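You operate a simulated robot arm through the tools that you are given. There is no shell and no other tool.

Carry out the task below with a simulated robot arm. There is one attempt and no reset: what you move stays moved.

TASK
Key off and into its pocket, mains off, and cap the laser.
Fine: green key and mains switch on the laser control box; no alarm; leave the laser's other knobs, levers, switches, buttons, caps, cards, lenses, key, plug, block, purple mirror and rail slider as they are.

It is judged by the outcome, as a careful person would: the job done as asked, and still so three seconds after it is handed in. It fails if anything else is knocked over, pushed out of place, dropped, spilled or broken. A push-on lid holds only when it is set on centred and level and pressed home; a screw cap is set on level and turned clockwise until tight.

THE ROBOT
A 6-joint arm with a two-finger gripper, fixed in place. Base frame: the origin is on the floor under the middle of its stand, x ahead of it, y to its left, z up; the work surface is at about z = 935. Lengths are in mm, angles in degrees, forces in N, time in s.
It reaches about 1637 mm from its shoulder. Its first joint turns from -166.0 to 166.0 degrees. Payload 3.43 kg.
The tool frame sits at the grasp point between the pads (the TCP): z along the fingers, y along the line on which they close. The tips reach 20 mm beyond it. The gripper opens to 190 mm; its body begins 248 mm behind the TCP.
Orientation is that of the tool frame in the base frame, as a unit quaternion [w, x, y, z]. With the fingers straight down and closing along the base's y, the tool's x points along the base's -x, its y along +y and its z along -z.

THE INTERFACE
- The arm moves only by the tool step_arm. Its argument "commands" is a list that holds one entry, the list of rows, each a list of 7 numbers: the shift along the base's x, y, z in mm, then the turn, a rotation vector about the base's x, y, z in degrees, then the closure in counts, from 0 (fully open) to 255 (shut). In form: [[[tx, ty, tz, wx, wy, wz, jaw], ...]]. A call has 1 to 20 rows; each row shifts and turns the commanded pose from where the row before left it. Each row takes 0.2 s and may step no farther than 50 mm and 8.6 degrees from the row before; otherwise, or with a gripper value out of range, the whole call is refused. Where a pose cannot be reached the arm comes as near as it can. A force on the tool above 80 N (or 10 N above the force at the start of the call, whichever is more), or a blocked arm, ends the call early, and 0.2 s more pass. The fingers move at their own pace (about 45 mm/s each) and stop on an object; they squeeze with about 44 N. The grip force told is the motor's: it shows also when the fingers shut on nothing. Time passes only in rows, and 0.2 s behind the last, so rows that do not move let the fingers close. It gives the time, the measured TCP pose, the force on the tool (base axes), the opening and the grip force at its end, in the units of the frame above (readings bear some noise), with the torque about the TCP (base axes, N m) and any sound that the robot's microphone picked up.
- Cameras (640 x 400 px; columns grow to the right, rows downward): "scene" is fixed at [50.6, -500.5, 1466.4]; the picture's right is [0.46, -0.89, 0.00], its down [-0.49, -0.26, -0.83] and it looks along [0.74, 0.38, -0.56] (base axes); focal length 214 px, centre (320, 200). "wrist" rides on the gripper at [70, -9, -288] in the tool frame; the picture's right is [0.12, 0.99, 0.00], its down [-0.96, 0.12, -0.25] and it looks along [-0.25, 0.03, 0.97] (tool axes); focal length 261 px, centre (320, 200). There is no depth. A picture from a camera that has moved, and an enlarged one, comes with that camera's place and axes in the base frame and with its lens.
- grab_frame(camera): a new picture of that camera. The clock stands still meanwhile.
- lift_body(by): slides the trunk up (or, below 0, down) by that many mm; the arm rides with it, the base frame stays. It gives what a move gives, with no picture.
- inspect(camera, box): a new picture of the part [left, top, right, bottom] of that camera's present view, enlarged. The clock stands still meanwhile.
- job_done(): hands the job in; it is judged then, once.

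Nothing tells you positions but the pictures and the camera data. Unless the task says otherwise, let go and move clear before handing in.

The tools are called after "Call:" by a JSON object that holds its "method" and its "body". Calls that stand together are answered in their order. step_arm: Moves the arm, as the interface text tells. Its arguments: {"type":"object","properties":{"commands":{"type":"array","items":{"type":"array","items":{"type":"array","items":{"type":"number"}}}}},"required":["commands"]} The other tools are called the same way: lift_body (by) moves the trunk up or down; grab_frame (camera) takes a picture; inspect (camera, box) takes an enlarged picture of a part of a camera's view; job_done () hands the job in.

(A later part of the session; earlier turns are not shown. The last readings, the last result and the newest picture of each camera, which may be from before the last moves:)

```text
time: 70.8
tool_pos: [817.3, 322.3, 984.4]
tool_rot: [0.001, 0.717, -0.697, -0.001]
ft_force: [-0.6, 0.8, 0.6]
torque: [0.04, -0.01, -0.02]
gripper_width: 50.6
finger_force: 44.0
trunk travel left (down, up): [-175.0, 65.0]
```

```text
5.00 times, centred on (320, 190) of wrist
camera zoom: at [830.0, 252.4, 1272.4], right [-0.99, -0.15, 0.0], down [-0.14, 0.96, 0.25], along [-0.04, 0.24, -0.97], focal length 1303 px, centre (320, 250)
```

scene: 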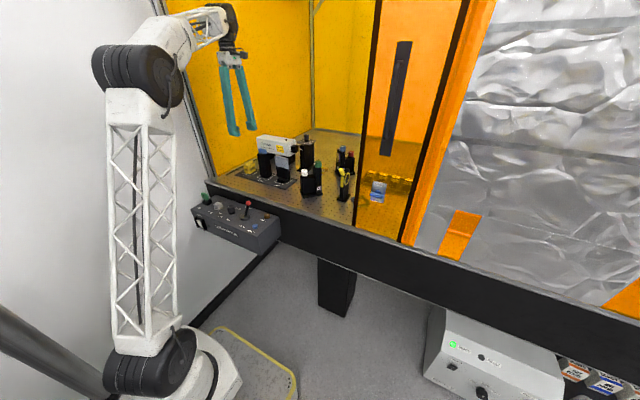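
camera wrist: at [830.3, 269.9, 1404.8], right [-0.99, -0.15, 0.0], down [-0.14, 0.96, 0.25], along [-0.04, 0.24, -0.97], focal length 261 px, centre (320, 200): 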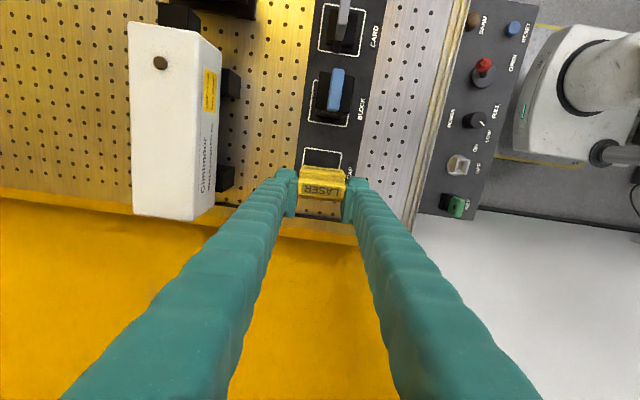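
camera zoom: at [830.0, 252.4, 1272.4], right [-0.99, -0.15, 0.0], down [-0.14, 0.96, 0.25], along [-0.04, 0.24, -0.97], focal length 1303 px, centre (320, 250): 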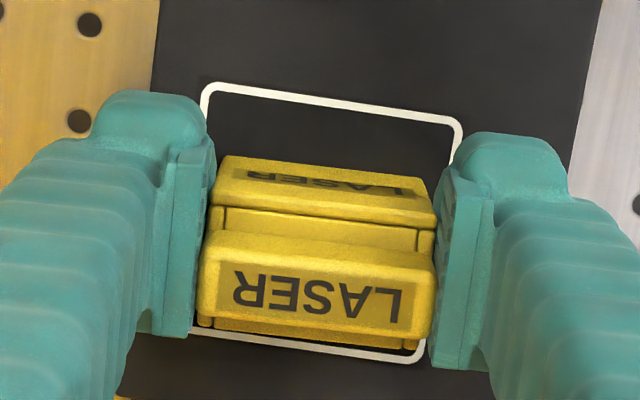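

Gripped. Lifting straight up, then raising the trunk 65 mm for reach.

Call:
{"method": "step_arm", "body": {"commands": [[[0, 0, 5, 0, 0, 0, 255], [0, 0, 10, 0, 0, 0, 255], [0, 0, 20, 0, 0, 0, 255], [0, 0, 30, 0, 0, 0, 255], [0, 0, 35, 0, 0, 0, 255], [0, 0, 0, 0, 0, 0, 255]]]}}

Call:
{"method": "lift_body", "body": {"by": 65}}

Call:
{"method": "grab_frame", "body": {"camera": "scene"}}

Call:
{"method": "inspect", "body": {"camera": "wrist", "box": [270, 150, 370, 230]}}

```text
time: 72.2
tool_pos: [820.4, 322.6, 1084.9]
tool_rot: [0.001, 0.718, -0.696, -0.001]
ft_force: [-0.6, -0.8, 0.2]
torque: [0.02, -0.04, 0.01]
gripper_width: 50.5
finger_force: 44.1
trunk travel left (down, up): [-175.0, 65.0]
```

```text
time: 73.3
tool_pos: [819.6, 322.1, 1148.2]
tool_rot: [0.001, 0.718, -0.696, -0.001]
ft_force: [-0.1, -0.6, -0.9]
torque: [-0.02, -0.01, 0.01]
gripper_width: 50.3
finger_force: 43.7
trunk travel left (down, up): [-240.0, 0.0]
```

```text
taken
```

scene: 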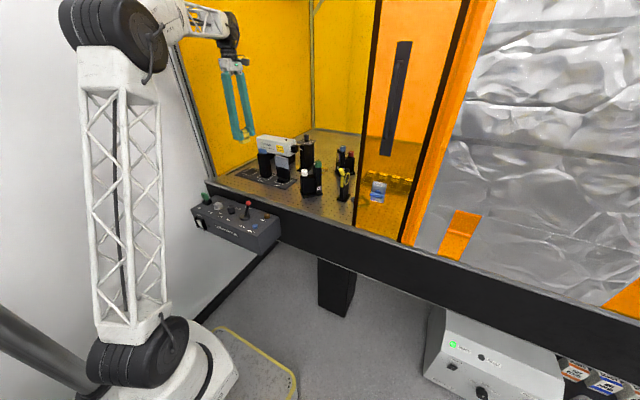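

```text
5.00 times, centred on (320, 190) of wrist
camera zoom: at [832.6, 253.1, 1437.4], right [-0.99, -0.15, 0.0], down [-0.14, 0.96, 0.25], along [-0.04, 0.24, -0.97], focal length 1303 px, centre (320, 250)
```

zoom: 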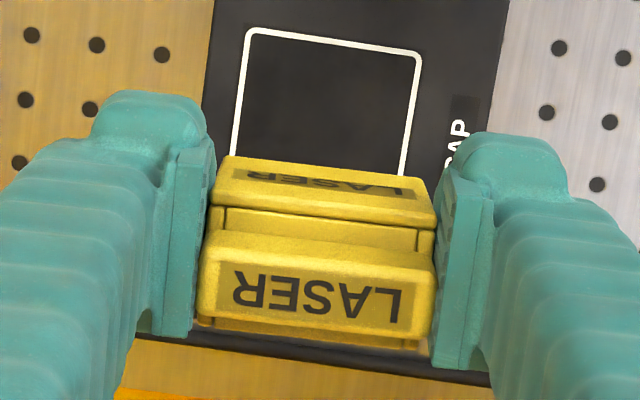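

Held firmly. Moving over toward the laser nose, staying above everything, stopping short to look.

Call:
{"method": "step_arm", "body": {"commands": [[[15, -30, 5, 0, 0, 0, 255], [20, -30, 0, 0, 0, 0, 255], [25, -30, 0, 0, 0, 0, 255], [25, -30, 0, 0, 0, 0, 255], [25, -30, 0, 0, 0, 0, 255], [28, -23, 0, 0, 0, 0, 255], [0, 0, 0, 0, 0, 0, 255]]]}}

Call:
{"method": "grab_frame", "body": {"camera": "wrist"}}

Call:
{"method": "inspect", "body": {"camera": "scene", "box": [255, 85, 345, 185]}}

```text
time: 74.9
tool_pos: [960.8, 150.1, 1153.2]
tool_rot: [0.001, 0.718, -0.696, -0.001]
ft_force: [-0.9, 0.0, -0.1]
torque: [0.0, 0.04, 0.01]
gripper_width: 50.7
finger_force: 43.7
trunk travel left (down, up): [-240.0, 0.0]
```

```text
taken
camera wrist: at [972.7, 80.0, 1441.3], right [-0.99, -0.15, 0.0], down [-0.14, 0.96, 0.25], along [-0.04, 0.24, -0.97], focal length 261 px, centre (320, 200)
```

wrist: 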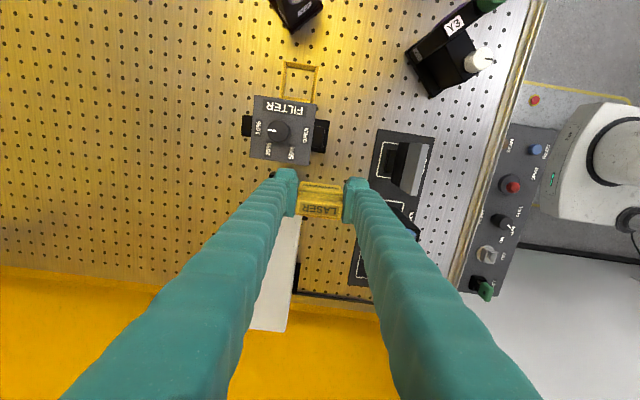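

```text
4.00 times, centred on (300, 135) of scene
camera zoom: at [50.6, -500.5, 1466.4], right [0.46, -0.89, 0.0], down [-0.49, -0.26, -0.83], along [0.74, 0.38, -0.56], focal length 858 px, centre (400, 460)
```

zoom: 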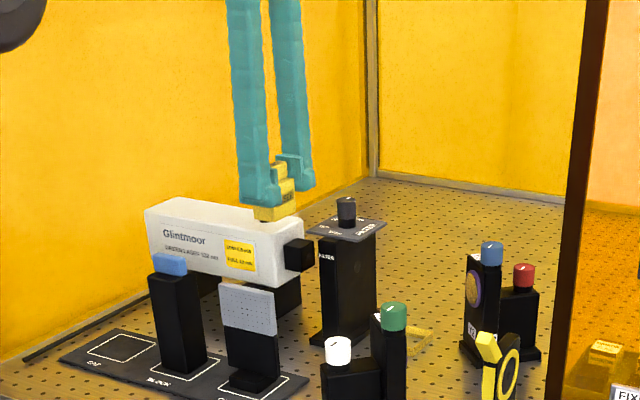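

Let me zoom near the left finger to see the nose, laser face and filter plate from here.

Call:
{"method": "inspect", "body": {"camera": "wrist", "box": [235, 90, 335, 240]}}

Call:
{"method": "inspect", "body": {"camera": "wrist", "box": [245, 90, 330, 165]}}

```text
2.67 times, centred on (285, 165) of wrist
camera zoom: at [972.7, 80.0, 1441.3], right [-0.99, -0.15, 0.0], down [-0.14, 0.96, 0.25], along [-0.04, 0.24, -0.97], focal length 695 px, centre (413, 293)
```

zoom: 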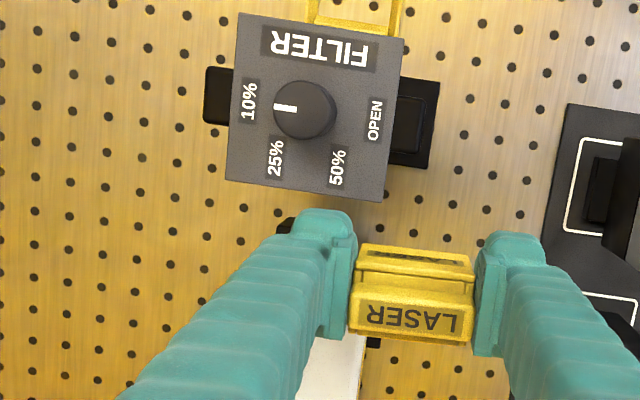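

```text
5.33 times, centred on (288, 128) of wrist
camera zoom: at [972.7, 80.0, 1441.3], right [-0.99, -0.15, 0.0], down [-0.14, 0.96, 0.25], along [-0.04, 0.24, -0.97], focal length 1390 px, centre (493, 587)
```

zoom: 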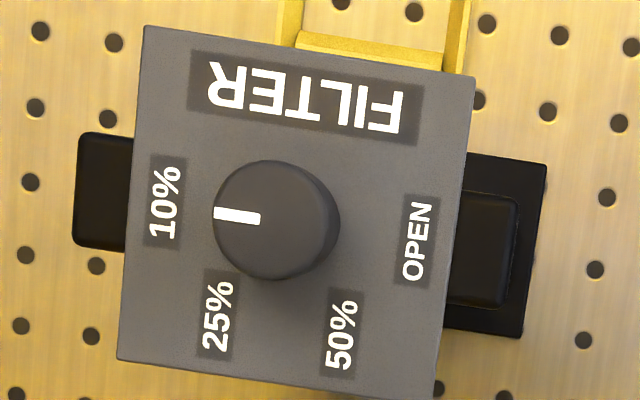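

The plate edge is at y ≈ 125 and the laser face at 179.5, so the present y ≈ 150 centres the fingers in the slot. I'll move +x over the nose at this height and look with the scene camera.

Call:
{"method": "step_arm", "body": {"commands": [[[20, 0, 0, 0, 0, 0, 255], [20, 0, 0, 0, 0, 0, 255], [15, 0, 0, 0, 0, 0, 255], [7.5, 0.3, 0, 0, 0, 0, 255], [0, 0, 0, 0, 0, 0, 255], [0, 0, 0, 0, 0, 0, 255]]]}}

Call:
{"method": "inspect", "body": {"camera": "wrist", "box": [260, 90, 380, 240]}}

Call:
{"method": "inspect", "body": {"camera": "scene", "box": [275, 105, 325, 165]}}

```text
time: 76.3
tool_pos: [1020.8, 149.7, 1154.9]
tool_rot: [0.001, 0.718, -0.696, -0.001]
ft_force: [-0.6, 0.1, -0.6]
torque: [0.04, -0.02, -0.01]
gripper_width: 50.5
finger_force: 43.8
trunk travel left (down, up): [-240.0, 0.0]
```

```text
2.67 times, centred on (320, 165) of wrist
camera zoom: at [1033.2, 80.7, 1443.2], right [-0.99, -0.15, 0.0], down [-0.14, 0.96, 0.25], along [-0.04, 0.24, -0.97], focal length 695 px, centre (320, 293)
```

zoom: 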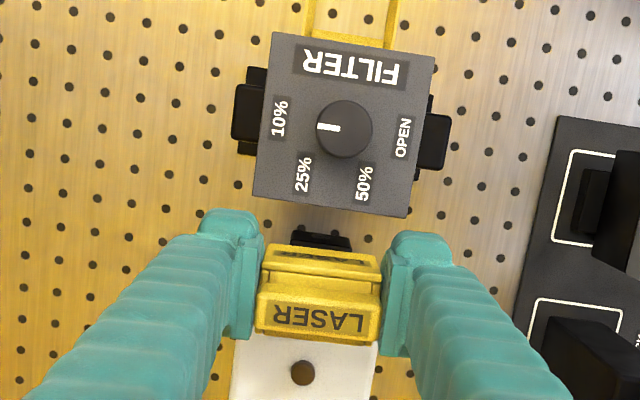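

```text
6.67 times, centred on (300, 135) of scene
camera zoom: at [50.6, -500.5, 1466.4], right [0.46, -0.89, 0.0], down [-0.49, -0.26, -0.83], along [0.74, 0.38, -0.56], focal length 1430 px, centre (453, 633)
```

zoom: 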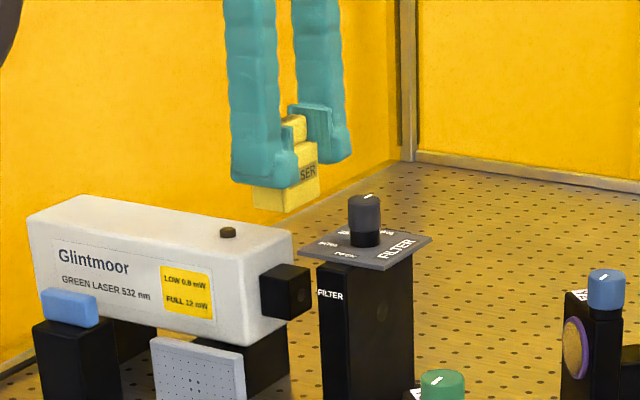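

The nose peeks out beneath the cap in the wrist view. Zooming in to align in x and y.

Call:
{"method": "inspect", "body": {"camera": "wrist", "box": [290, 130, 350, 175]}}

Call:
{"method": "inspect", "body": {"camera": "wrist", "box": [285, 160, 360, 225]}}

```text
8.89 times, centred on (320, 152) of wrist
camera zoom: at [1033.2, 80.7, 1443.2], right [-0.99, -0.15, 0.0], down [-0.14, 0.96, 0.25], along [-0.04, 0.24, -0.97], focal length 2317 px, centre (320, 622)
```

zoom: 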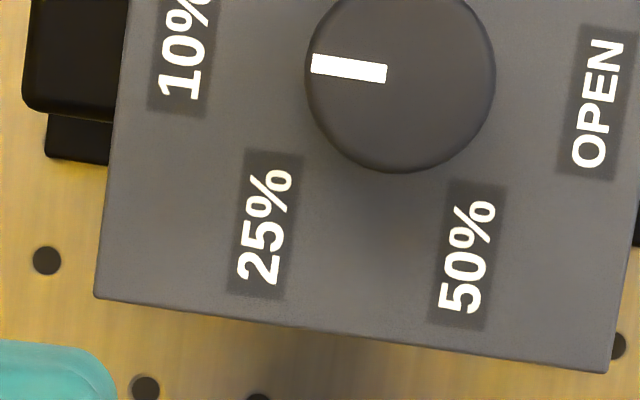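

```text
6.15 times, centred on (322, 192) of wrist
camera zoom: at [1033.2, 80.7, 1443.2], right [-0.99, -0.15, 0.0], down [-0.14, 0.96, 0.25], along [-0.04, 0.24, -0.97], focal length 1604 px, centre (305, 246)
```

zoom: 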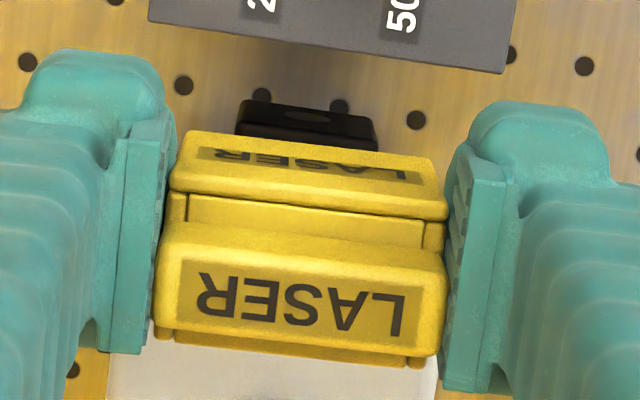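

The fingers' ears are nearly as wide as the slot between filter plate and laser, so the descent path needs care. Let me look at the fingertip profile and surroundings closely with the scene camera.

Call:
{"method": "inspect", "body": {"camera": "scene", "box": [283, 112, 311, 136]}}

Call:
{"method": "inspect", "body": {"camera": "scene", "box": [280, 124, 325, 152]}}

```text
16.00 times, centred on (297, 124) of scene
camera zoom: at [50.6, -500.5, 1466.4], right [0.46, -0.89, 0.0], down [-0.49, -0.26, -0.83], along [0.74, 0.38, -0.56], focal length 3432 px, centre (688, 1416)
```

zoom: 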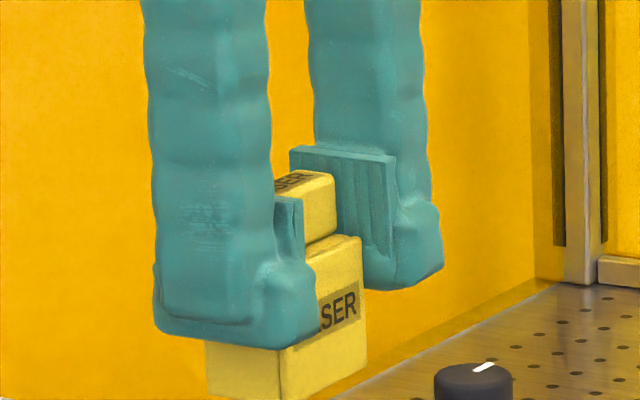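

```text
14.22 times, centred on (302, 138) of scene
camera zoom: at [50.6, -500.5, 1466.4], right [0.46, -0.89, 0.0], down [-0.49, -0.26, -0.83], along [0.74, 0.38, -0.56], focal length 3050 px, centre (569, 1082)
```

zoom: 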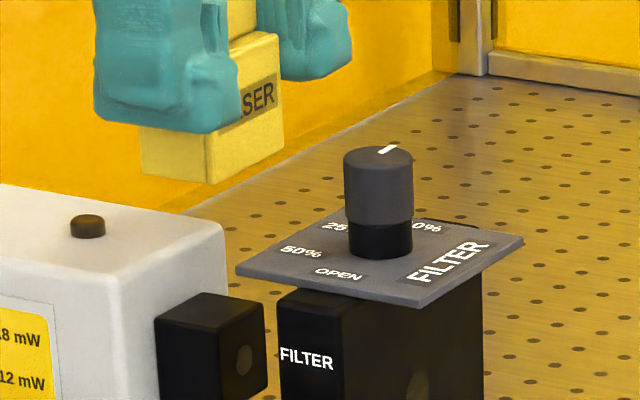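

With a refined camera tilt, two views agree: nose centre x ≈ 1021.4, nose front y ≈ 150.5, laser face y ≈ 179.6, plate edge y ≈ 124.1, and the cap is turned about 2.7° relative to the nose. I'll correct the yaw, x and y, then lower to just above the plate level and check clearances.

Call:
{"method": "step_arm", "body": {"commands": [[[-1.2, 1.8, 0, 0, 0, -2.7, 255], [0, 0, -15, 0, 0, 0, 255], [0, 0, -15, 0, 0, 0, 255], [0, 0, -13, 0, 0, 0, 255], [0, 0, 0, 0, 0, 0, 255], [0, 0, 0, 0, 0, 0, 255]]]}}

Call:
{"method": "inspect", "body": {"camera": "wrist", "box": [285, 150, 360, 215]}}

Call:
{"method": "inspect", "body": {"camera": "scene", "box": [280, 120, 320, 155]}}

```text
time: 77.7
tool_pos: [1020.6, 151.9, 1111.4]
tool_rot: [-0.001, -0.701, 0.713, 0.002]
ft_force: [-0.2, 0.0, 0.2]
torque: [0.03, -0.02, -0.01]
gripper_width: 50.4
finger_force: 43.5
trunk travel left (down, up): [-240.0, 0.0]
```

```text
6.15 times, centred on (322, 182) of wrist
camera zoom: at [1029.1, 81.7, 1399.6], right [-0.99, -0.1, 0.0], down [-0.1, 0.96, 0.25], along [-0.03, 0.25, -0.97], focal length 1604 px, centre (305, 308)
```

zoom: 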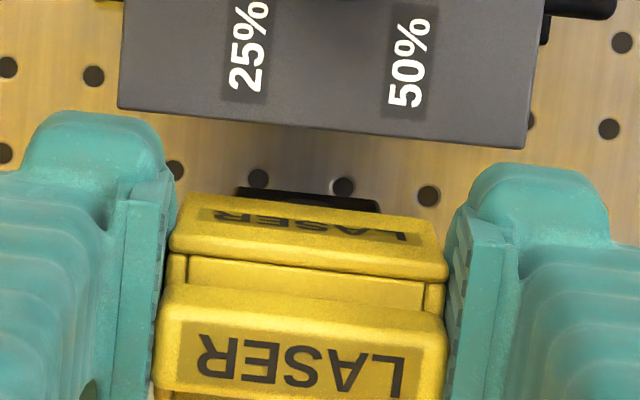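

```text
11.43 times, centred on (300, 138) of scene
camera zoom: at [50.6, -500.5, 1466.4], right [0.46, -0.89, 0.0], down [-0.49, -0.26, -0.83], along [0.74, 0.38, -0.56], focal length 2451 px, centre (549, 914)
```

zoom: 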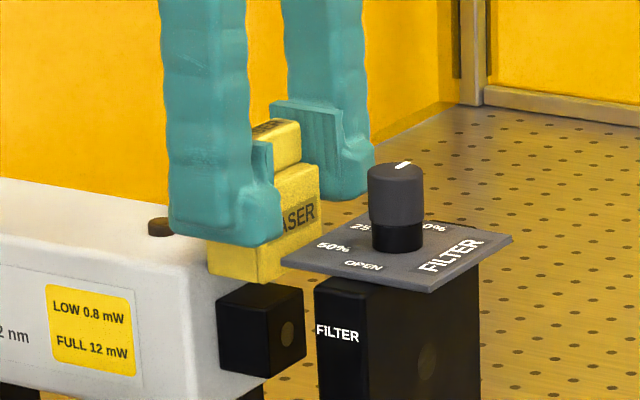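

The cap is aligned with the nose in x and yaw. But the −y ears would just catch the filter plate, so I need about 2.5 mm more in +y; let me zoom to measure the front plate thickness and ear clearance precisely.

Call:
{"method": "inspect", "body": {"camera": "wrist", "box": [296, 176, 336, 204]}}

Call:
{"method": "inspect", "body": {"camera": "wrist", "box": [270, 160, 310, 188]}}

Call:
{"method": "inspect", "body": {"camera": "wrist", "box": [330, 165, 370, 193]}}

Call:
{"method": "inspect", "body": {"camera": "scene", "box": [286, 124, 310, 146]}}

```text
14.29 times, centred on (316, 190) of wrist
camera zoom: at [1029.1, 81.7, 1399.6], right [-0.99, -0.1, 0.0], down [-0.1, 0.96, 0.25], along [-0.03, 0.25, -0.97], focal length 3724 px, centre (377, 343)
```

zoom: 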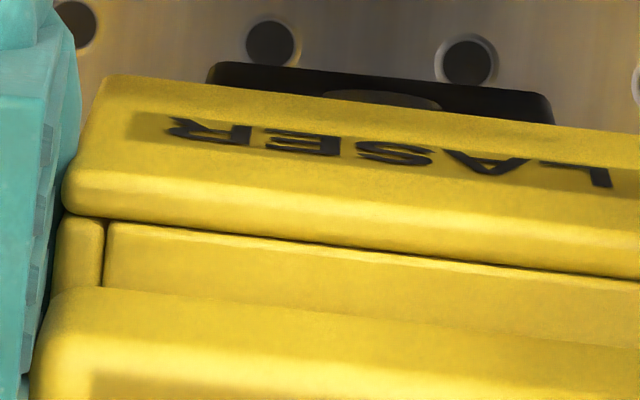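

```text
14.29 times, centred on (290, 174) of wrist
camera zoom: at [1029.1, 81.7, 1399.6], right [-0.99, -0.1, 0.0], down [-0.1, 0.96, 0.25], along [-0.03, 0.25, -0.97], focal length 3724 px, centre (749, 571)
```

zoom: 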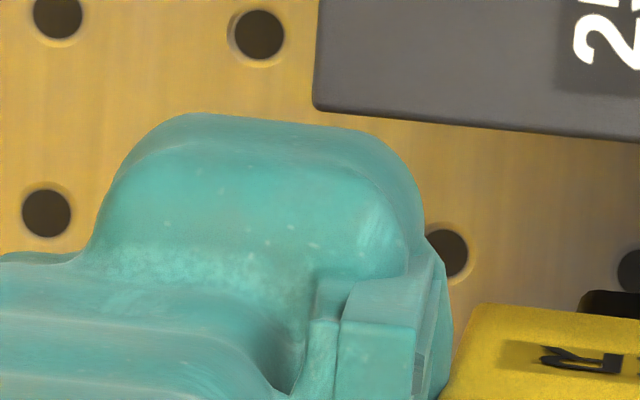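

```text
14.29 times, centred on (350, 179) of wrist
camera zoom: at [1029.1, 81.7, 1399.6], right [-0.99, -0.1, 0.0], down [-0.1, 0.96, 0.25], along [-0.03, 0.25, -0.97], focal length 3724 px, centre (-109, 500)
```

zoom: 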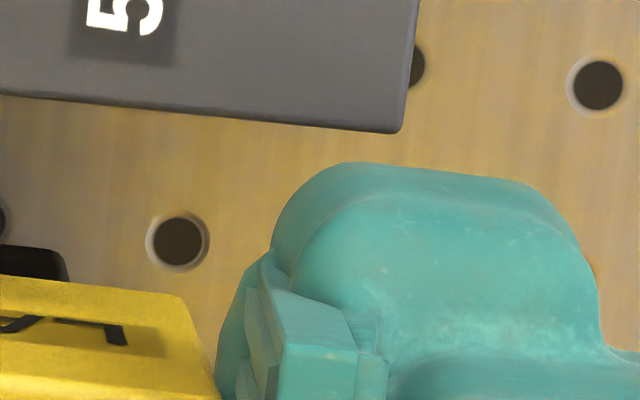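

```text
16.00 times, centred on (298, 135) of scene
camera zoom: at [50.6, -500.5, 1466.4], right [0.46, -0.89, 0.0], down [-0.49, -0.26, -0.83], along [0.74, 0.38, -0.56], focal length 3432 px, centre (672, 1240)
```

zoom: 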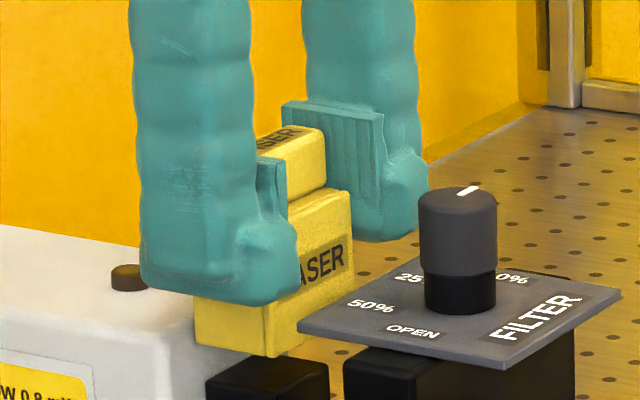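

Ears are at y ≈ 123.3/124.5 against the plate edge at 124.2, and the front-plate gap to the nose is about 4 mm. I'll shift +2.6 mm in y (with a half-degree trim), pass the plate level there, then come back 2 mm before the ears reach the laser body.

Call:
{"method": "step_arm", "body": {"commands": [[[0, 2.6, 0, 0, 0, 0.5, 255], [0, 0, -5, 0, 0, 0, 255], [0, 0, -4, 0, 0, 0, 255], [0, 0, 0, 0, 0, 0, 255]]]}}

Call:
{"method": "inspect", "body": {"camera": "wrist", "box": [270, 160, 310, 188]}}

Call:
{"method": "inspect", "body": {"camera": "wrist", "box": [330, 165, 370, 193]}}

Call:
{"method": "inspect", "body": {"camera": "wrist", "box": [296, 170, 346, 205]}}

Call:
{"method": "inspect", "body": {"camera": "scene", "box": [286, 126, 312, 148]}}

```text
time: 78.7
tool_pos: [1019.6, 154.4, 1103.2]
tool_rot: [-0.001, -0.704, 0.71, 0.001]
ft_force: [0.4, -0.1, 0.2]
torque: [-0.03, -0.01, -0.01]
gripper_width: 50.4
finger_force: 44.3
trunk travel left (down, up): [-240.0, 0.0]
```

```text
14.29 times, centred on (290, 174) of wrist
camera zoom: at [1029.0, 84.7, 1391.0], right [-0.99, -0.11, 0.0], down [-0.11, 0.96, 0.25], along [-0.03, 0.25, -0.97], focal length 3724 px, centre (749, 571)
```

zoom: 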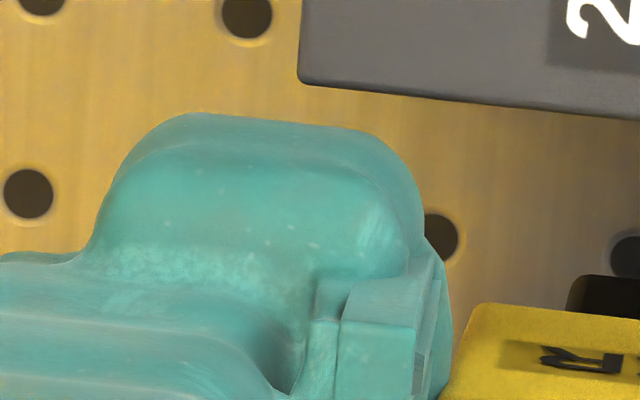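

```text
14.29 times, centred on (350, 179) of wrist
camera zoom: at [1029.0, 84.7, 1391.0], right [-0.99, -0.11, 0.0], down [-0.11, 0.96, 0.25], along [-0.03, 0.25, -0.97], focal length 3724 px, centre (-109, 500)
```

zoom: 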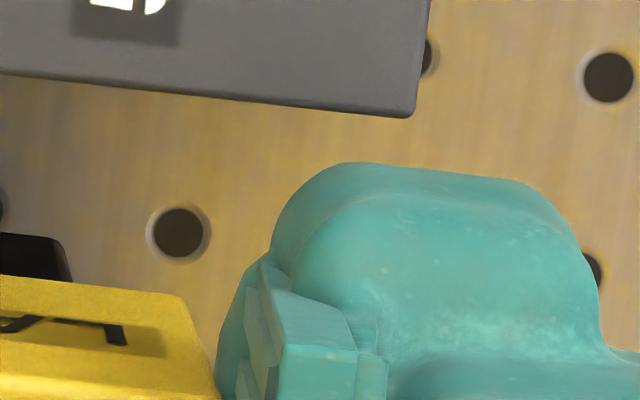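

```text
11.43 times, centred on (321, 188) of wrist
camera zoom: at [1029.0, 84.7, 1391.0], right [-0.99, -0.11, 0.0], down [-0.11, 0.96, 0.25], along [-0.03, 0.25, -0.97], focal length 2979 px, centre (309, 343)
```

zoom: 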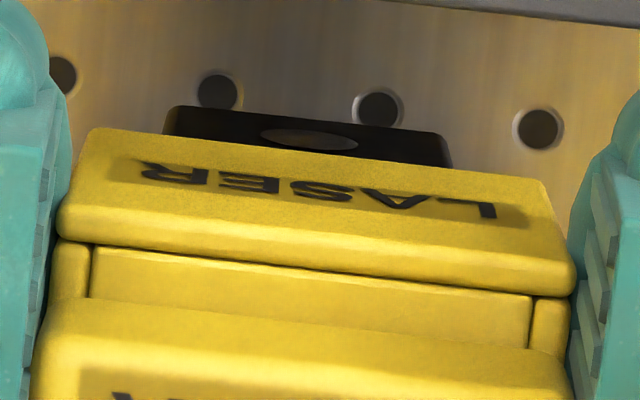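

```text
16.00 times, centred on (299, 137) of scene
camera zoom: at [50.6, -500.5, 1466.4], right [0.46, -0.89, 0.0], down [-0.49, -0.26, -0.83], along [0.74, 0.38, -0.56], focal length 3432 px, centre (656, 1208)
```

zoom: 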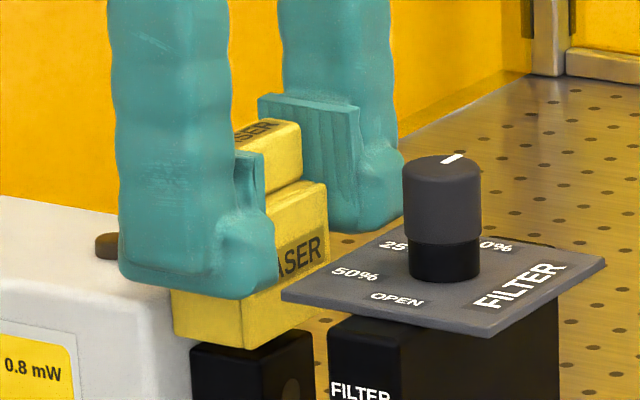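

Clearances are now about 1.4 and 2.9 mm at the plate, 1.3 mm between front plate and nose, and the cap is centred in x within 1 mm. Descending slowly.

Call:
{"method": "step_arm", "body": {"commands": [[[0.5, 0, -3, 0, 0, 0, 255], [0, 0, -3, 0, 0, 0, 255], [0, 0, -2, 0, 0, 0, 255], [0, 0, -2, 0, 0, 0, 255], [0, 0, 0, 0, 0, 0, 255]]]}}

Call:
{"method": "inspect", "body": {"camera": "wrist", "box": [270, 150, 370, 210]}}

Call:
{"method": "inspect", "body": {"camera": "scene", "box": [286, 126, 312, 148]}}

```text
time: 79.9
tool_pos: [1020.3, 153.4, 1092.0]
tool_rot: [-0.001, -0.704, 0.71, 0.001]
ft_force: [0.0, 0.8, 0.8]
torque: [0.0, 0.02, 0.02]
gripper_width: 50.7
finger_force: 44.2
trunk travel left (down, up): [-240.0, 0.0]
```

```text
6.40 times, centred on (320, 180) of wrist
camera zoom: at [1029.2, 84.2, 1380.8], right [-0.99, -0.11, 0.0], down [-0.11, 0.96, 0.25], along [-0.03, 0.25, -0.97], focal length 1668 px, centre (320, 328)
```

zoom: 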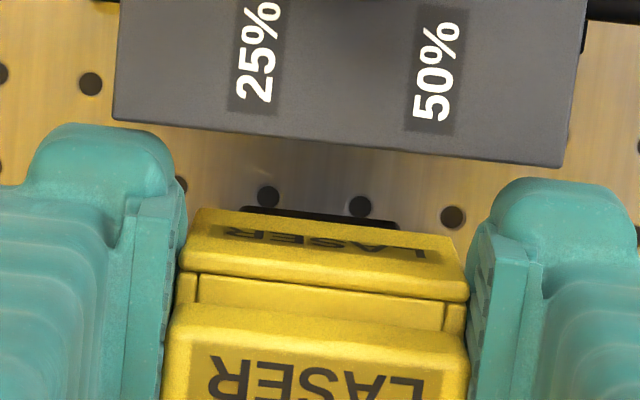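

```text
16.00 times, centred on (299, 137) of scene
camera zoom: at [50.6, -500.5, 1466.4], right [0.46, -0.89, 0.0], down [-0.49, -0.26, -0.83], along [0.74, 0.38, -0.56], focal length 3432 px, centre (656, 1208)
```

zoom: 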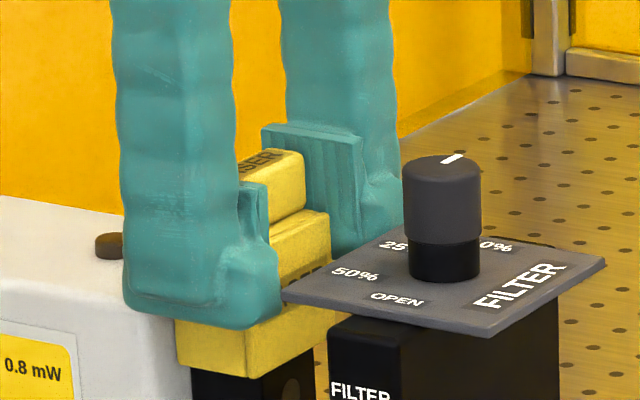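

No contact; the cap's skirt is just reaching the nose top with the nose inside its walls. Continuing in 2 mm steps.

Call:
{"method": "step_arm", "body": {"commands": [[[0, 0.4, -2, 0, 0, 0, 255], [0, 0, -2, 0, 0, 0, 255], [0, 0, -2, 0, 0, 0, 255], [0, 0, 0, 0, 0, 0, 255]]]}}

Call:
{"method": "inspect", "body": {"camera": "wrist", "box": [270, 150, 370, 210]}}

Call:
{"method": "inspect", "body": {"camera": "scene", "box": [286, 128, 312, 150]}}

```text
time: 80.9
tool_pos: [1019.7, 153.8, 1087.4]
tool_rot: [-0.001, -0.703, 0.711, 0.001]
ft_force: [-0.9, -1.8, 0.1]
torque: [-0.03, -0.01, 0.01]
gripper_width: 50.5
finger_force: 43.7
trunk travel left (down, up): [-240.0, 0.0]
```

```text
6.40 times, centred on (320, 180) of wrist
camera zoom: at [1029.4, 84.2, 1374.6], right [-0.99, -0.11, 0.0], down [-0.11, 0.96, 0.25], along [-0.03, 0.25, -0.97], focal length 1668 px, centre (320, 328)
```

zoom: 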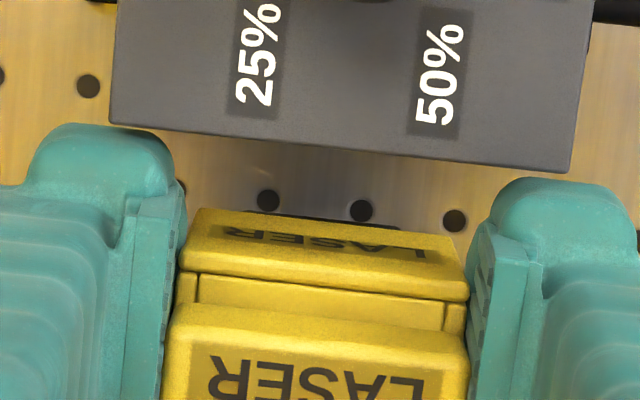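

```text
16.00 times, centred on (299, 139) of scene
camera zoom: at [50.6, -500.5, 1466.4], right [0.46, -0.89, 0.0], down [-0.49, -0.26, -0.83], along [0.74, 0.38, -0.56], focal length 3432 px, centre (656, 1176)
```

zoom: 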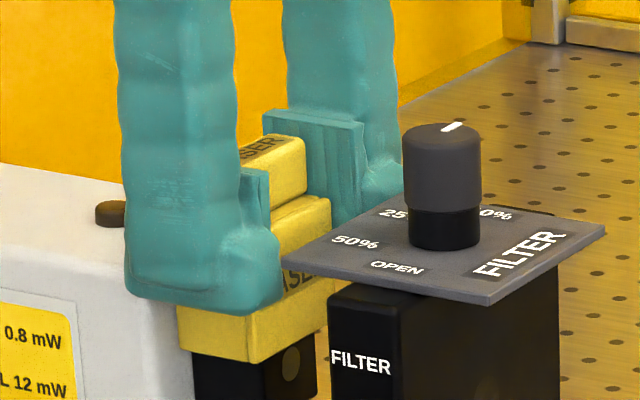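

Let me check the left ear against the plate corner at this level.

Call:
{"method": "inspect", "body": {"camera": "wrist", "box": [276, 160, 304, 180]}}

Call:
{"method": "inspect", "body": {"camera": "wrist", "box": [340, 165, 368, 185]}}

```text
16.00 times, centred on (290, 170) of wrist
camera zoom: at [1029.4, 84.2, 1374.6], right [-0.99, -0.11, 0.0], down [-0.11, 0.96, 0.25], along [-0.03, 0.25, -0.97], focal length 4170 px, centre (800, 680)
```

zoom: 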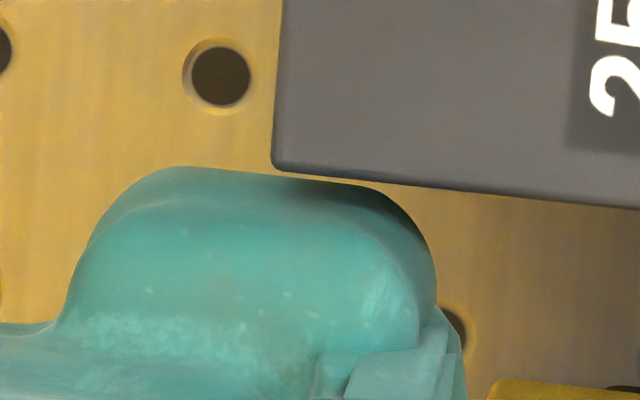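

```text
16.00 times, centred on (354, 175) of wrist
camera zoom: at [1029.4, 84.2, 1374.6], right [-0.99, -0.11, 0.0], down [-0.11, 0.96, 0.25], along [-0.03, 0.25, -0.97], focal length 4170 px, centre (-224, 600)
```

zoom: 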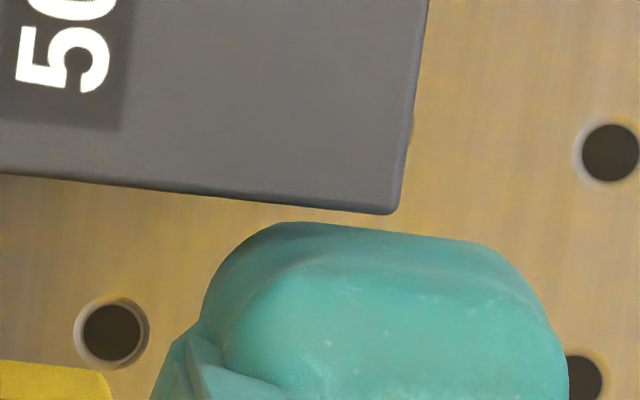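

The left ear clears the plate by about 1 mm and its widest part is nearly past. Continuing 1–1.5 mm at a time, watching force.

Call:
{"method": "step_arm", "body": {"commands": [[[0, 0, -1, 0, 0, 0.4, 255], [0, 0, -1, 0, 0, 0, 255], [0, 0, 0, 0, 0, 0, 255]]]}}

Call:
{"method": "inspect", "body": {"camera": "wrist", "box": [276, 160, 304, 180]}}

Call:
{"method": "inspect", "body": {"camera": "scene", "box": [283, 132, 305, 150]}}

```text
time: 81.7
tool_pos: [1019.2, 154.3, 1086.0]
tool_rot: [0.0, -0.707, 0.707, 0.001]
ft_force: [-1.1, -2.6, 0.3]
torque: [-0.08, 0.03, 0.02]
gripper_width: 50.6
finger_force: 43.6
trunk travel left (down, up): [-240.0, 0.0]
```

```text
16.00 times, centred on (290, 170) of wrist
camera zoom: at [1029.5, 84.5, 1372.7], right [-0.99, -0.12, 0.0], down [-0.11, 0.96, 0.25], along [-0.03, 0.25, -0.97], focal length 4170 px, centre (800, 680)
```

zoom: 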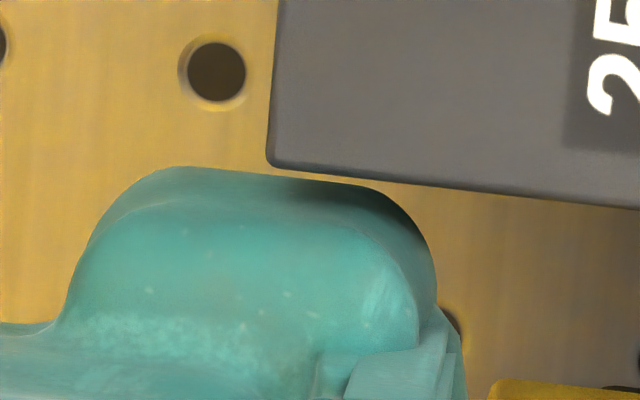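

```text
16.00 times, centred on (294, 141) of scene
camera zoom: at [50.6, -500.5, 1466.4], right [0.46, -0.89, 0.0], down [-0.49, -0.26, -0.83], along [0.74, 0.38, -0.56], focal length 3432 px, centre (736, 1144)
```

zoom: 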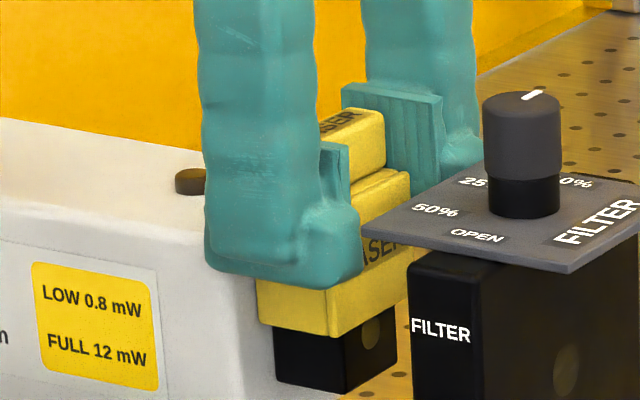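

A small −y push (2.6 N) suggests light contact on the +y side, so I'll ease back 0.7 mm in y while lowering past the plate.

Call:
{"method": "step_arm", "body": {"commands": [[[0, -0.7, 0, 0, 0, 0, 255], [0, 0, -1, 0, 0, 0, 255], [0, 0, -1, 0, 0, 0, 255], [0, 0, 0, 0, 0, 0, 255]]]}}

Call:
{"method": "inspect", "body": {"camera": "wrist", "box": [276, 160, 304, 180]}}

Call:
{"method": "inspect", "body": {"camera": "wrist", "box": [340, 165, 368, 185]}}

```text
time: 82.7
tool_pos: [1019.4, 154.3, 1082.6]
tool_rot: [-0.001, -0.706, 0.708, 0.001]
ft_force: [-0.6, -0.6, 0.2]
torque: [-0.04, -0.04, 0.01]
gripper_width: 50.8
finger_force: 44.0
trunk travel left (down, up): [-240.0, 0.0]
```

```text
16.00 times, centred on (290, 170) of wrist
camera zoom: at [1029.0, 84.4, 1370.5], right [-0.99, -0.12, 0.0], down [-0.11, 0.96, 0.25], along [-0.03, 0.25, -0.97], focal length 4170 px, centre (800, 680)
```

zoom: 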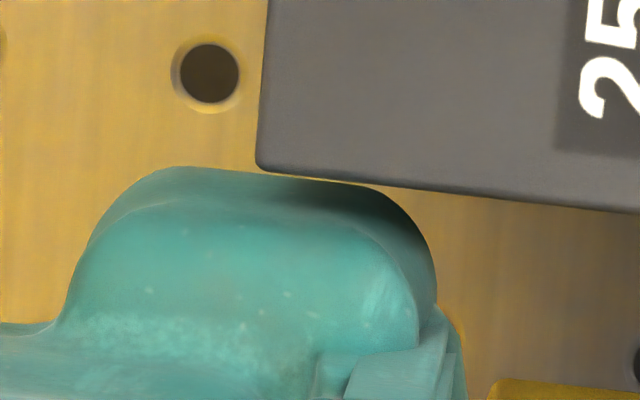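

```text
16.00 times, centred on (354, 175) of wrist
camera zoom: at [1029.0, 84.4, 1370.5], right [-0.99, -0.12, 0.0], down [-0.11, 0.96, 0.25], along [-0.03, 0.25, -0.97], focal length 4170 px, centre (-224, 600)
```

zoom: 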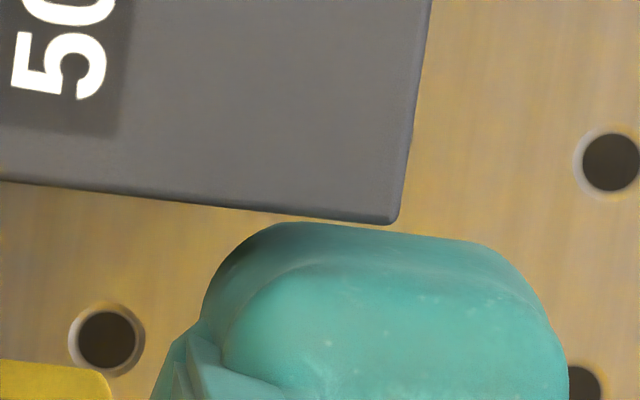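

Clear again. The widest part is now below the plate; I'll move back about 1.8 mm in y as I go lower to stay off the laser body.

Call:
{"method": "step_arm", "body": {"commands": [[[0, -0.6, -1, 0, 0, 0, 255], [0, -0.6, -1, 0, 0, 0, 255], [0, -0.6, -1, 0, 0, 0, 255], [0, 0, 0, 0, 0, 0, 255]]]}}

Call:
{"method": "inspect", "body": {"camera": "wrist", "box": [270, 150, 370, 210]}}

Call:
{"method": "inspect", "body": {"camera": "scene", "box": [283, 132, 305, 150]}}

```text
time: 83.7
tool_pos: [1020.8, 152.8, 1080.4]
tool_rot: [-0.002, -0.707, 0.708, 0.001]
ft_force: [-0.4, 0.0, -0.2]
torque: [0.03, -0.03, 0.0]
gripper_width: 51.0
finger_force: 43.7
trunk travel left (down, up): [-240.0, 0.0]
```

```text
6.40 times, centred on (320, 180) of wrist
camera zoom: at [1030.1, 82.6, 1368.2], right [-0.99, -0.12, 0.0], down [-0.11, 0.96, 0.25], along [-0.03, 0.25, -0.97], focal length 1668 px, centre (320, 328)
```

zoom: 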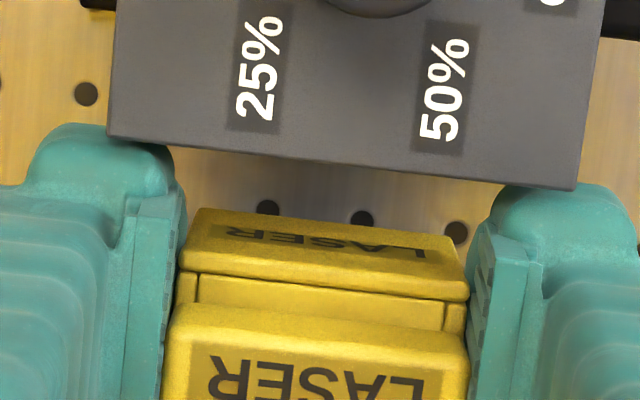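

```text
16.00 times, centred on (294, 141) of scene
camera zoom: at [50.6, -500.5, 1466.4], right [0.46, -0.89, 0.0], down [-0.49, -0.26, -0.83], along [0.74, 0.38, -0.56], focal length 3432 px, centre (736, 1144)
```

zoom: 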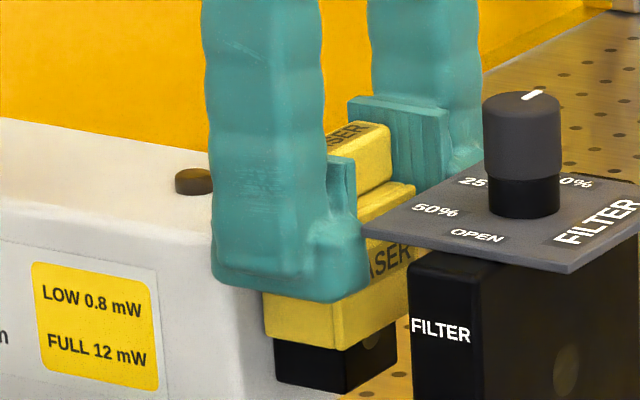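

Ears are now below the plate with no force. Continuing down over the nose.

Call:
{"method": "step_arm", "body": {"commands": [[[0, 0, -2, 0, 0, 0, 255], [0, 0, -2, 0, 0, 0, 255], [0, 0, -2, 0, 0, 0, 255], [0, 0, 0, 0, 0, 0, 255]]]}}

Call:
{"method": "inspect", "body": {"camera": "scene", "box": [283, 132, 305, 150]}}

```text
time: 84.7
tool_pos: [1018.9, 152.4, 1074.5]
tool_rot: [-0.001, -0.707, 0.708, 0.001]
ft_force: [0.1, 0.6, -1.0]
torque: [0.01, 0.01, 0.0]
gripper_width: 50.5
finger_force: 43.8
trunk travel left (down, up): [-240.0, 0.0]
```

```text
16.00 times, centred on (294, 141) of scene
camera zoom: at [50.6, -500.5, 1466.4], right [0.46, -0.89, 0.0], down [-0.49, -0.26, -0.83], along [0.74, 0.38, -0.56], focal length 3432 px, centre (736, 1144)
```

zoom: 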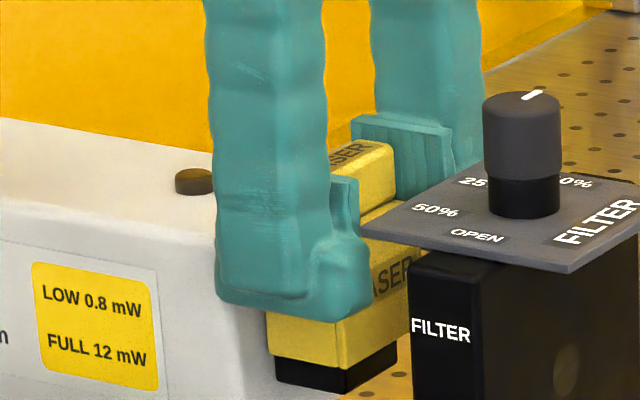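

No contact so far. Continuing.

Call:
{"method": "step_arm", "body": {"commands": [[[0, 0, -2, 0, 0, 0, 255], [0, 0, -2, 0, 0, 0, 255], [0, 0, -2, 0, 0, 0, 255], [0, 0, -2, 0, 0, 0, 255], [0, 0, 0, 0, 0, 0, 255]]]}}

Call:
{"method": "inspect", "body": {"camera": "scene", "box": [283, 132, 305, 150]}}

Call:
{"method": "inspect", "body": {"camera": "wrist", "box": [270, 150, 370, 220]}}

```text
time: 85.9
tool_pos: [1021.9, 152.0, 1064.5]
tool_rot: [-0.001, -0.707, 0.707, 0.002]
ft_force: [-0.2, 0.1, -0.3]
torque: [0.02, 0.03, 0.01]
gripper_width: 50.5
finger_force: 44.5
trunk travel left (down, up): [-240.0, 0.0]
```

```text
16.00 times, centred on (294, 141) of scene
camera zoom: at [50.6, -500.5, 1466.4], right [0.46, -0.89, 0.0], down [-0.49, -0.26, -0.83], along [0.74, 0.38, -0.56], focal length 3432 px, centre (736, 1144)
```

zoom: 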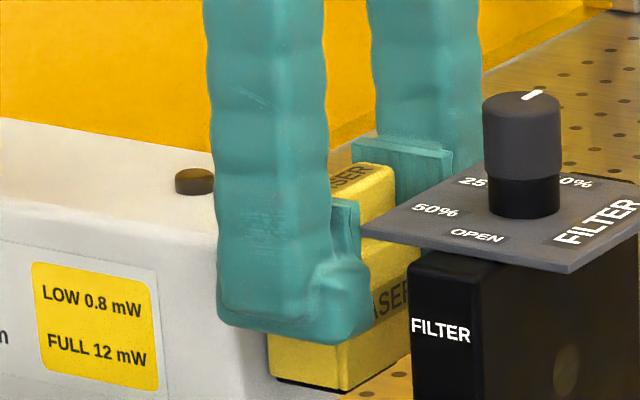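

```text
5.71 times, centred on (320, 185) of wrist
camera zoom: at [1030.5, 82.2, 1353.7], right [-0.99, -0.12, 0.0], down [-0.11, 0.96, 0.25], along [-0.03, 0.25, -0.97], focal length 1489 px, centre (320, 286)
```

zoom: 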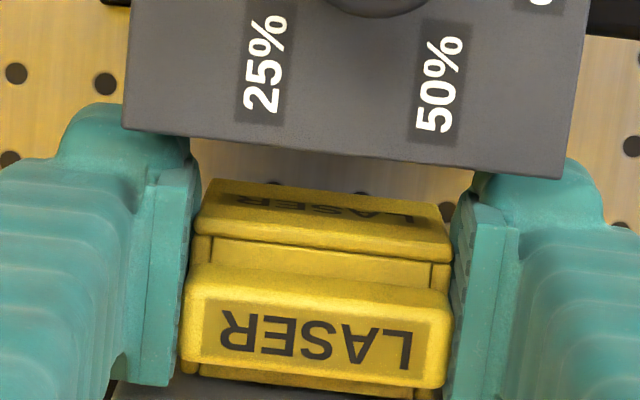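

Still free at z ≈ 1065.7. Going on, slower near the expected seat (≈1054).

Call:
{"method": "step_arm", "body": {"commands": [[[0, 0, -2, 0, 0, 0, 255], [0, 0, -2, 0, 0, 0, 255], [0, 0, -2, 0, 0, 0, 255], [0, 0, -1, 0, 0, 0, 255], [0, 0, 0, 0, 0, 0, 255]]]}}

Call:
{"method": "inspect", "body": {"camera": "scene", "box": [283, 132, 305, 150]}}

```text
time: 87.1
tool_pos: [1020.2, 151.6, 1058.9]
tool_rot: [-0.001, -0.706, 0.708, 0.001]
ft_force: [-0.6, 0.2, -0.5]
torque: [0.01, -0.02, 0.01]
gripper_width: 50.7
finger_force: 44.3
trunk travel left (down, up): [-240.0, 0.0]
```

```text
16.00 times, centred on (294, 141) of scene
camera zoom: at [50.6, -500.5, 1466.4], right [0.46, -0.89, 0.0], down [-0.49, -0.26, -0.83], along [0.74, 0.38, -0.56], focal length 3432 px, centre (736, 1144)
```

zoom: 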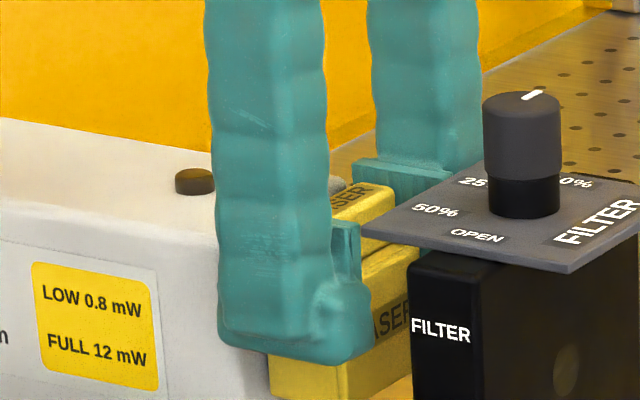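

Continuing in 1 mm steps until it seats.

Call:
{"method": "step_arm", "body": {"commands": [[[0, 0, -1, 0, 0, 0, 255], [0, 0, -1, 0, 0, 0, 255], [0, 0, -1, 0, 0, 0, 255], [0, 0, 0, 0, 0, 0, 255]]]}}

```text
time: 88.1
tool_pos: [1018.9, 152.1, 1055.5]
tool_rot: [0.0, -0.707, 0.708, 0.001]
ft_force: [4.1, 0.6, 13.3]
torque: [0.13, -0.08, -0.02]
gripper_width: 50.5
finger_force: 43.7
trunk travel left (down, up): [-240.0, 0.0]
```

Contact at z ≈ 1055.5 with 13 N upward: the hood's top is on the nose. Checking before pressing and releasing.

Call:
{"method": "inspect", "body": {"camera": "wrist", "box": [280, 160, 360, 225]}}

Call:
{"method": "inspect", "body": {"camera": "scene", "box": [283, 134, 307, 154]}}

```text
6.15 times, centred on (320, 192) of wrist
camera zoom: at [1029.3, 81.7, 1344.1], right [-0.99, -0.12, 0.0], down [-0.11, 0.96, 0.25], along [-0.03, 0.25, -0.97], focal length 1604 px, centre (320, 246)
```

zoom: 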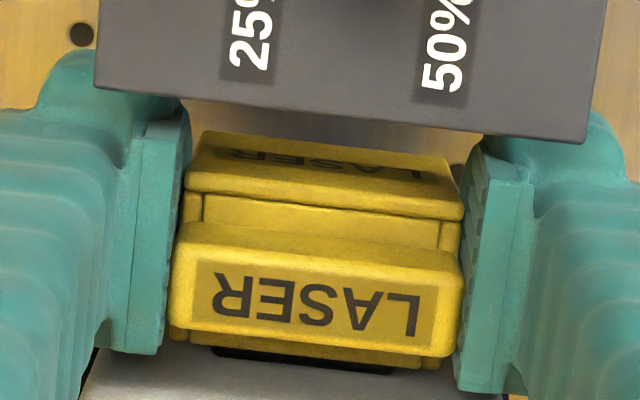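

```text
16.00 times, centred on (295, 144) of scene
camera zoom: at [50.6, -500.5, 1466.4], right [0.46, -0.89, 0.0], down [-0.49, -0.26, -0.83], along [0.74, 0.38, -0.56], focal length 3432 px, centre (720, 1096)
```

zoom: 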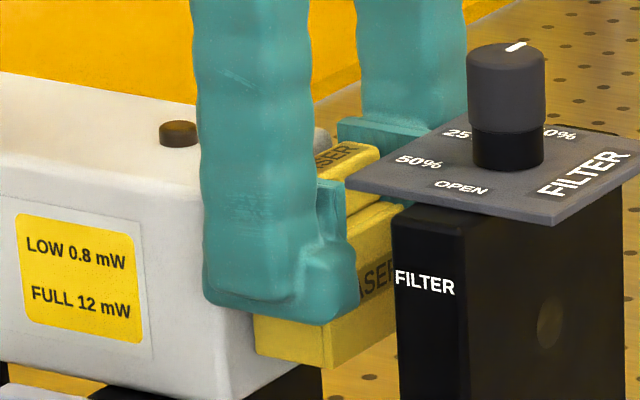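

The nose's rear strip shows evenly behind the cap, so it is centred in x to about 0.5 mm. Zooming to measure its y position before the final press.

Call:
{"method": "inspect", "body": {"camera": "wrist", "box": [296, 205, 346, 228]}}

Call:
{"method": "inspect", "body": {"camera": "wrist", "box": [296, 172, 346, 200]}}

```text
12.80 times, centred on (321, 216) of wrist
camera zoom: at [1029.3, 81.7, 1344.1], right [-0.99, -0.12, 0.0], down [-0.11, 0.96, 0.25], along [-0.03, 0.25, -0.97], focal length 3336 px, centre (307, -11)
```

zoom: 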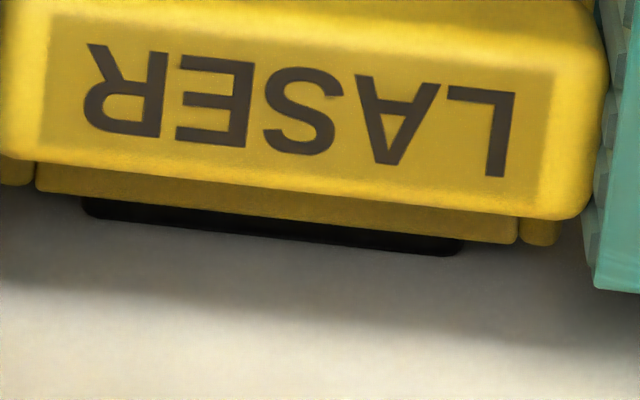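

```text
12.80 times, centred on (321, 186) of wrist
camera zoom: at [1029.3, 81.7, 1344.1], right [-0.99, -0.12, 0.0], down [-0.11, 0.96, 0.25], along [-0.03, 0.25, -0.97], focal length 3336 px, centre (307, 379)
```

zoom: 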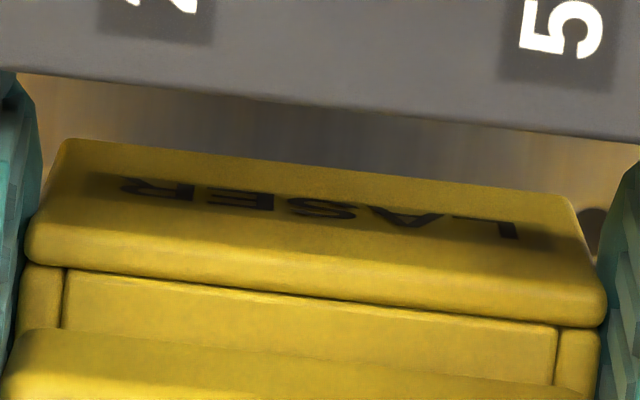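

The cap sits 0.5 mm from centre in x, about 1.2 mm in front of the nose face and level. Pressing it home gently.

Call:
{"method": "step_arm", "body": {"commands": [[[0, 0, -0.5, 0, 0, 0, 255], [0, 0, -0.5, 0, 0, 0, 255], [0, 0, 0, 0, 0, 0, 255]]]}}

```text
time: 88.9
tool_pos: [1019.8, 152.0, 1056.6]
tool_rot: [0.0, -0.707, 0.707, 0.001]
ft_force: [2.9, -0.2, 21.1]
torque: [0.22, -0.06, -0.05]
gripper_width: 50.5
finger_force: 44.6
trunk travel left (down, up): [-240.0, 0.0]
```

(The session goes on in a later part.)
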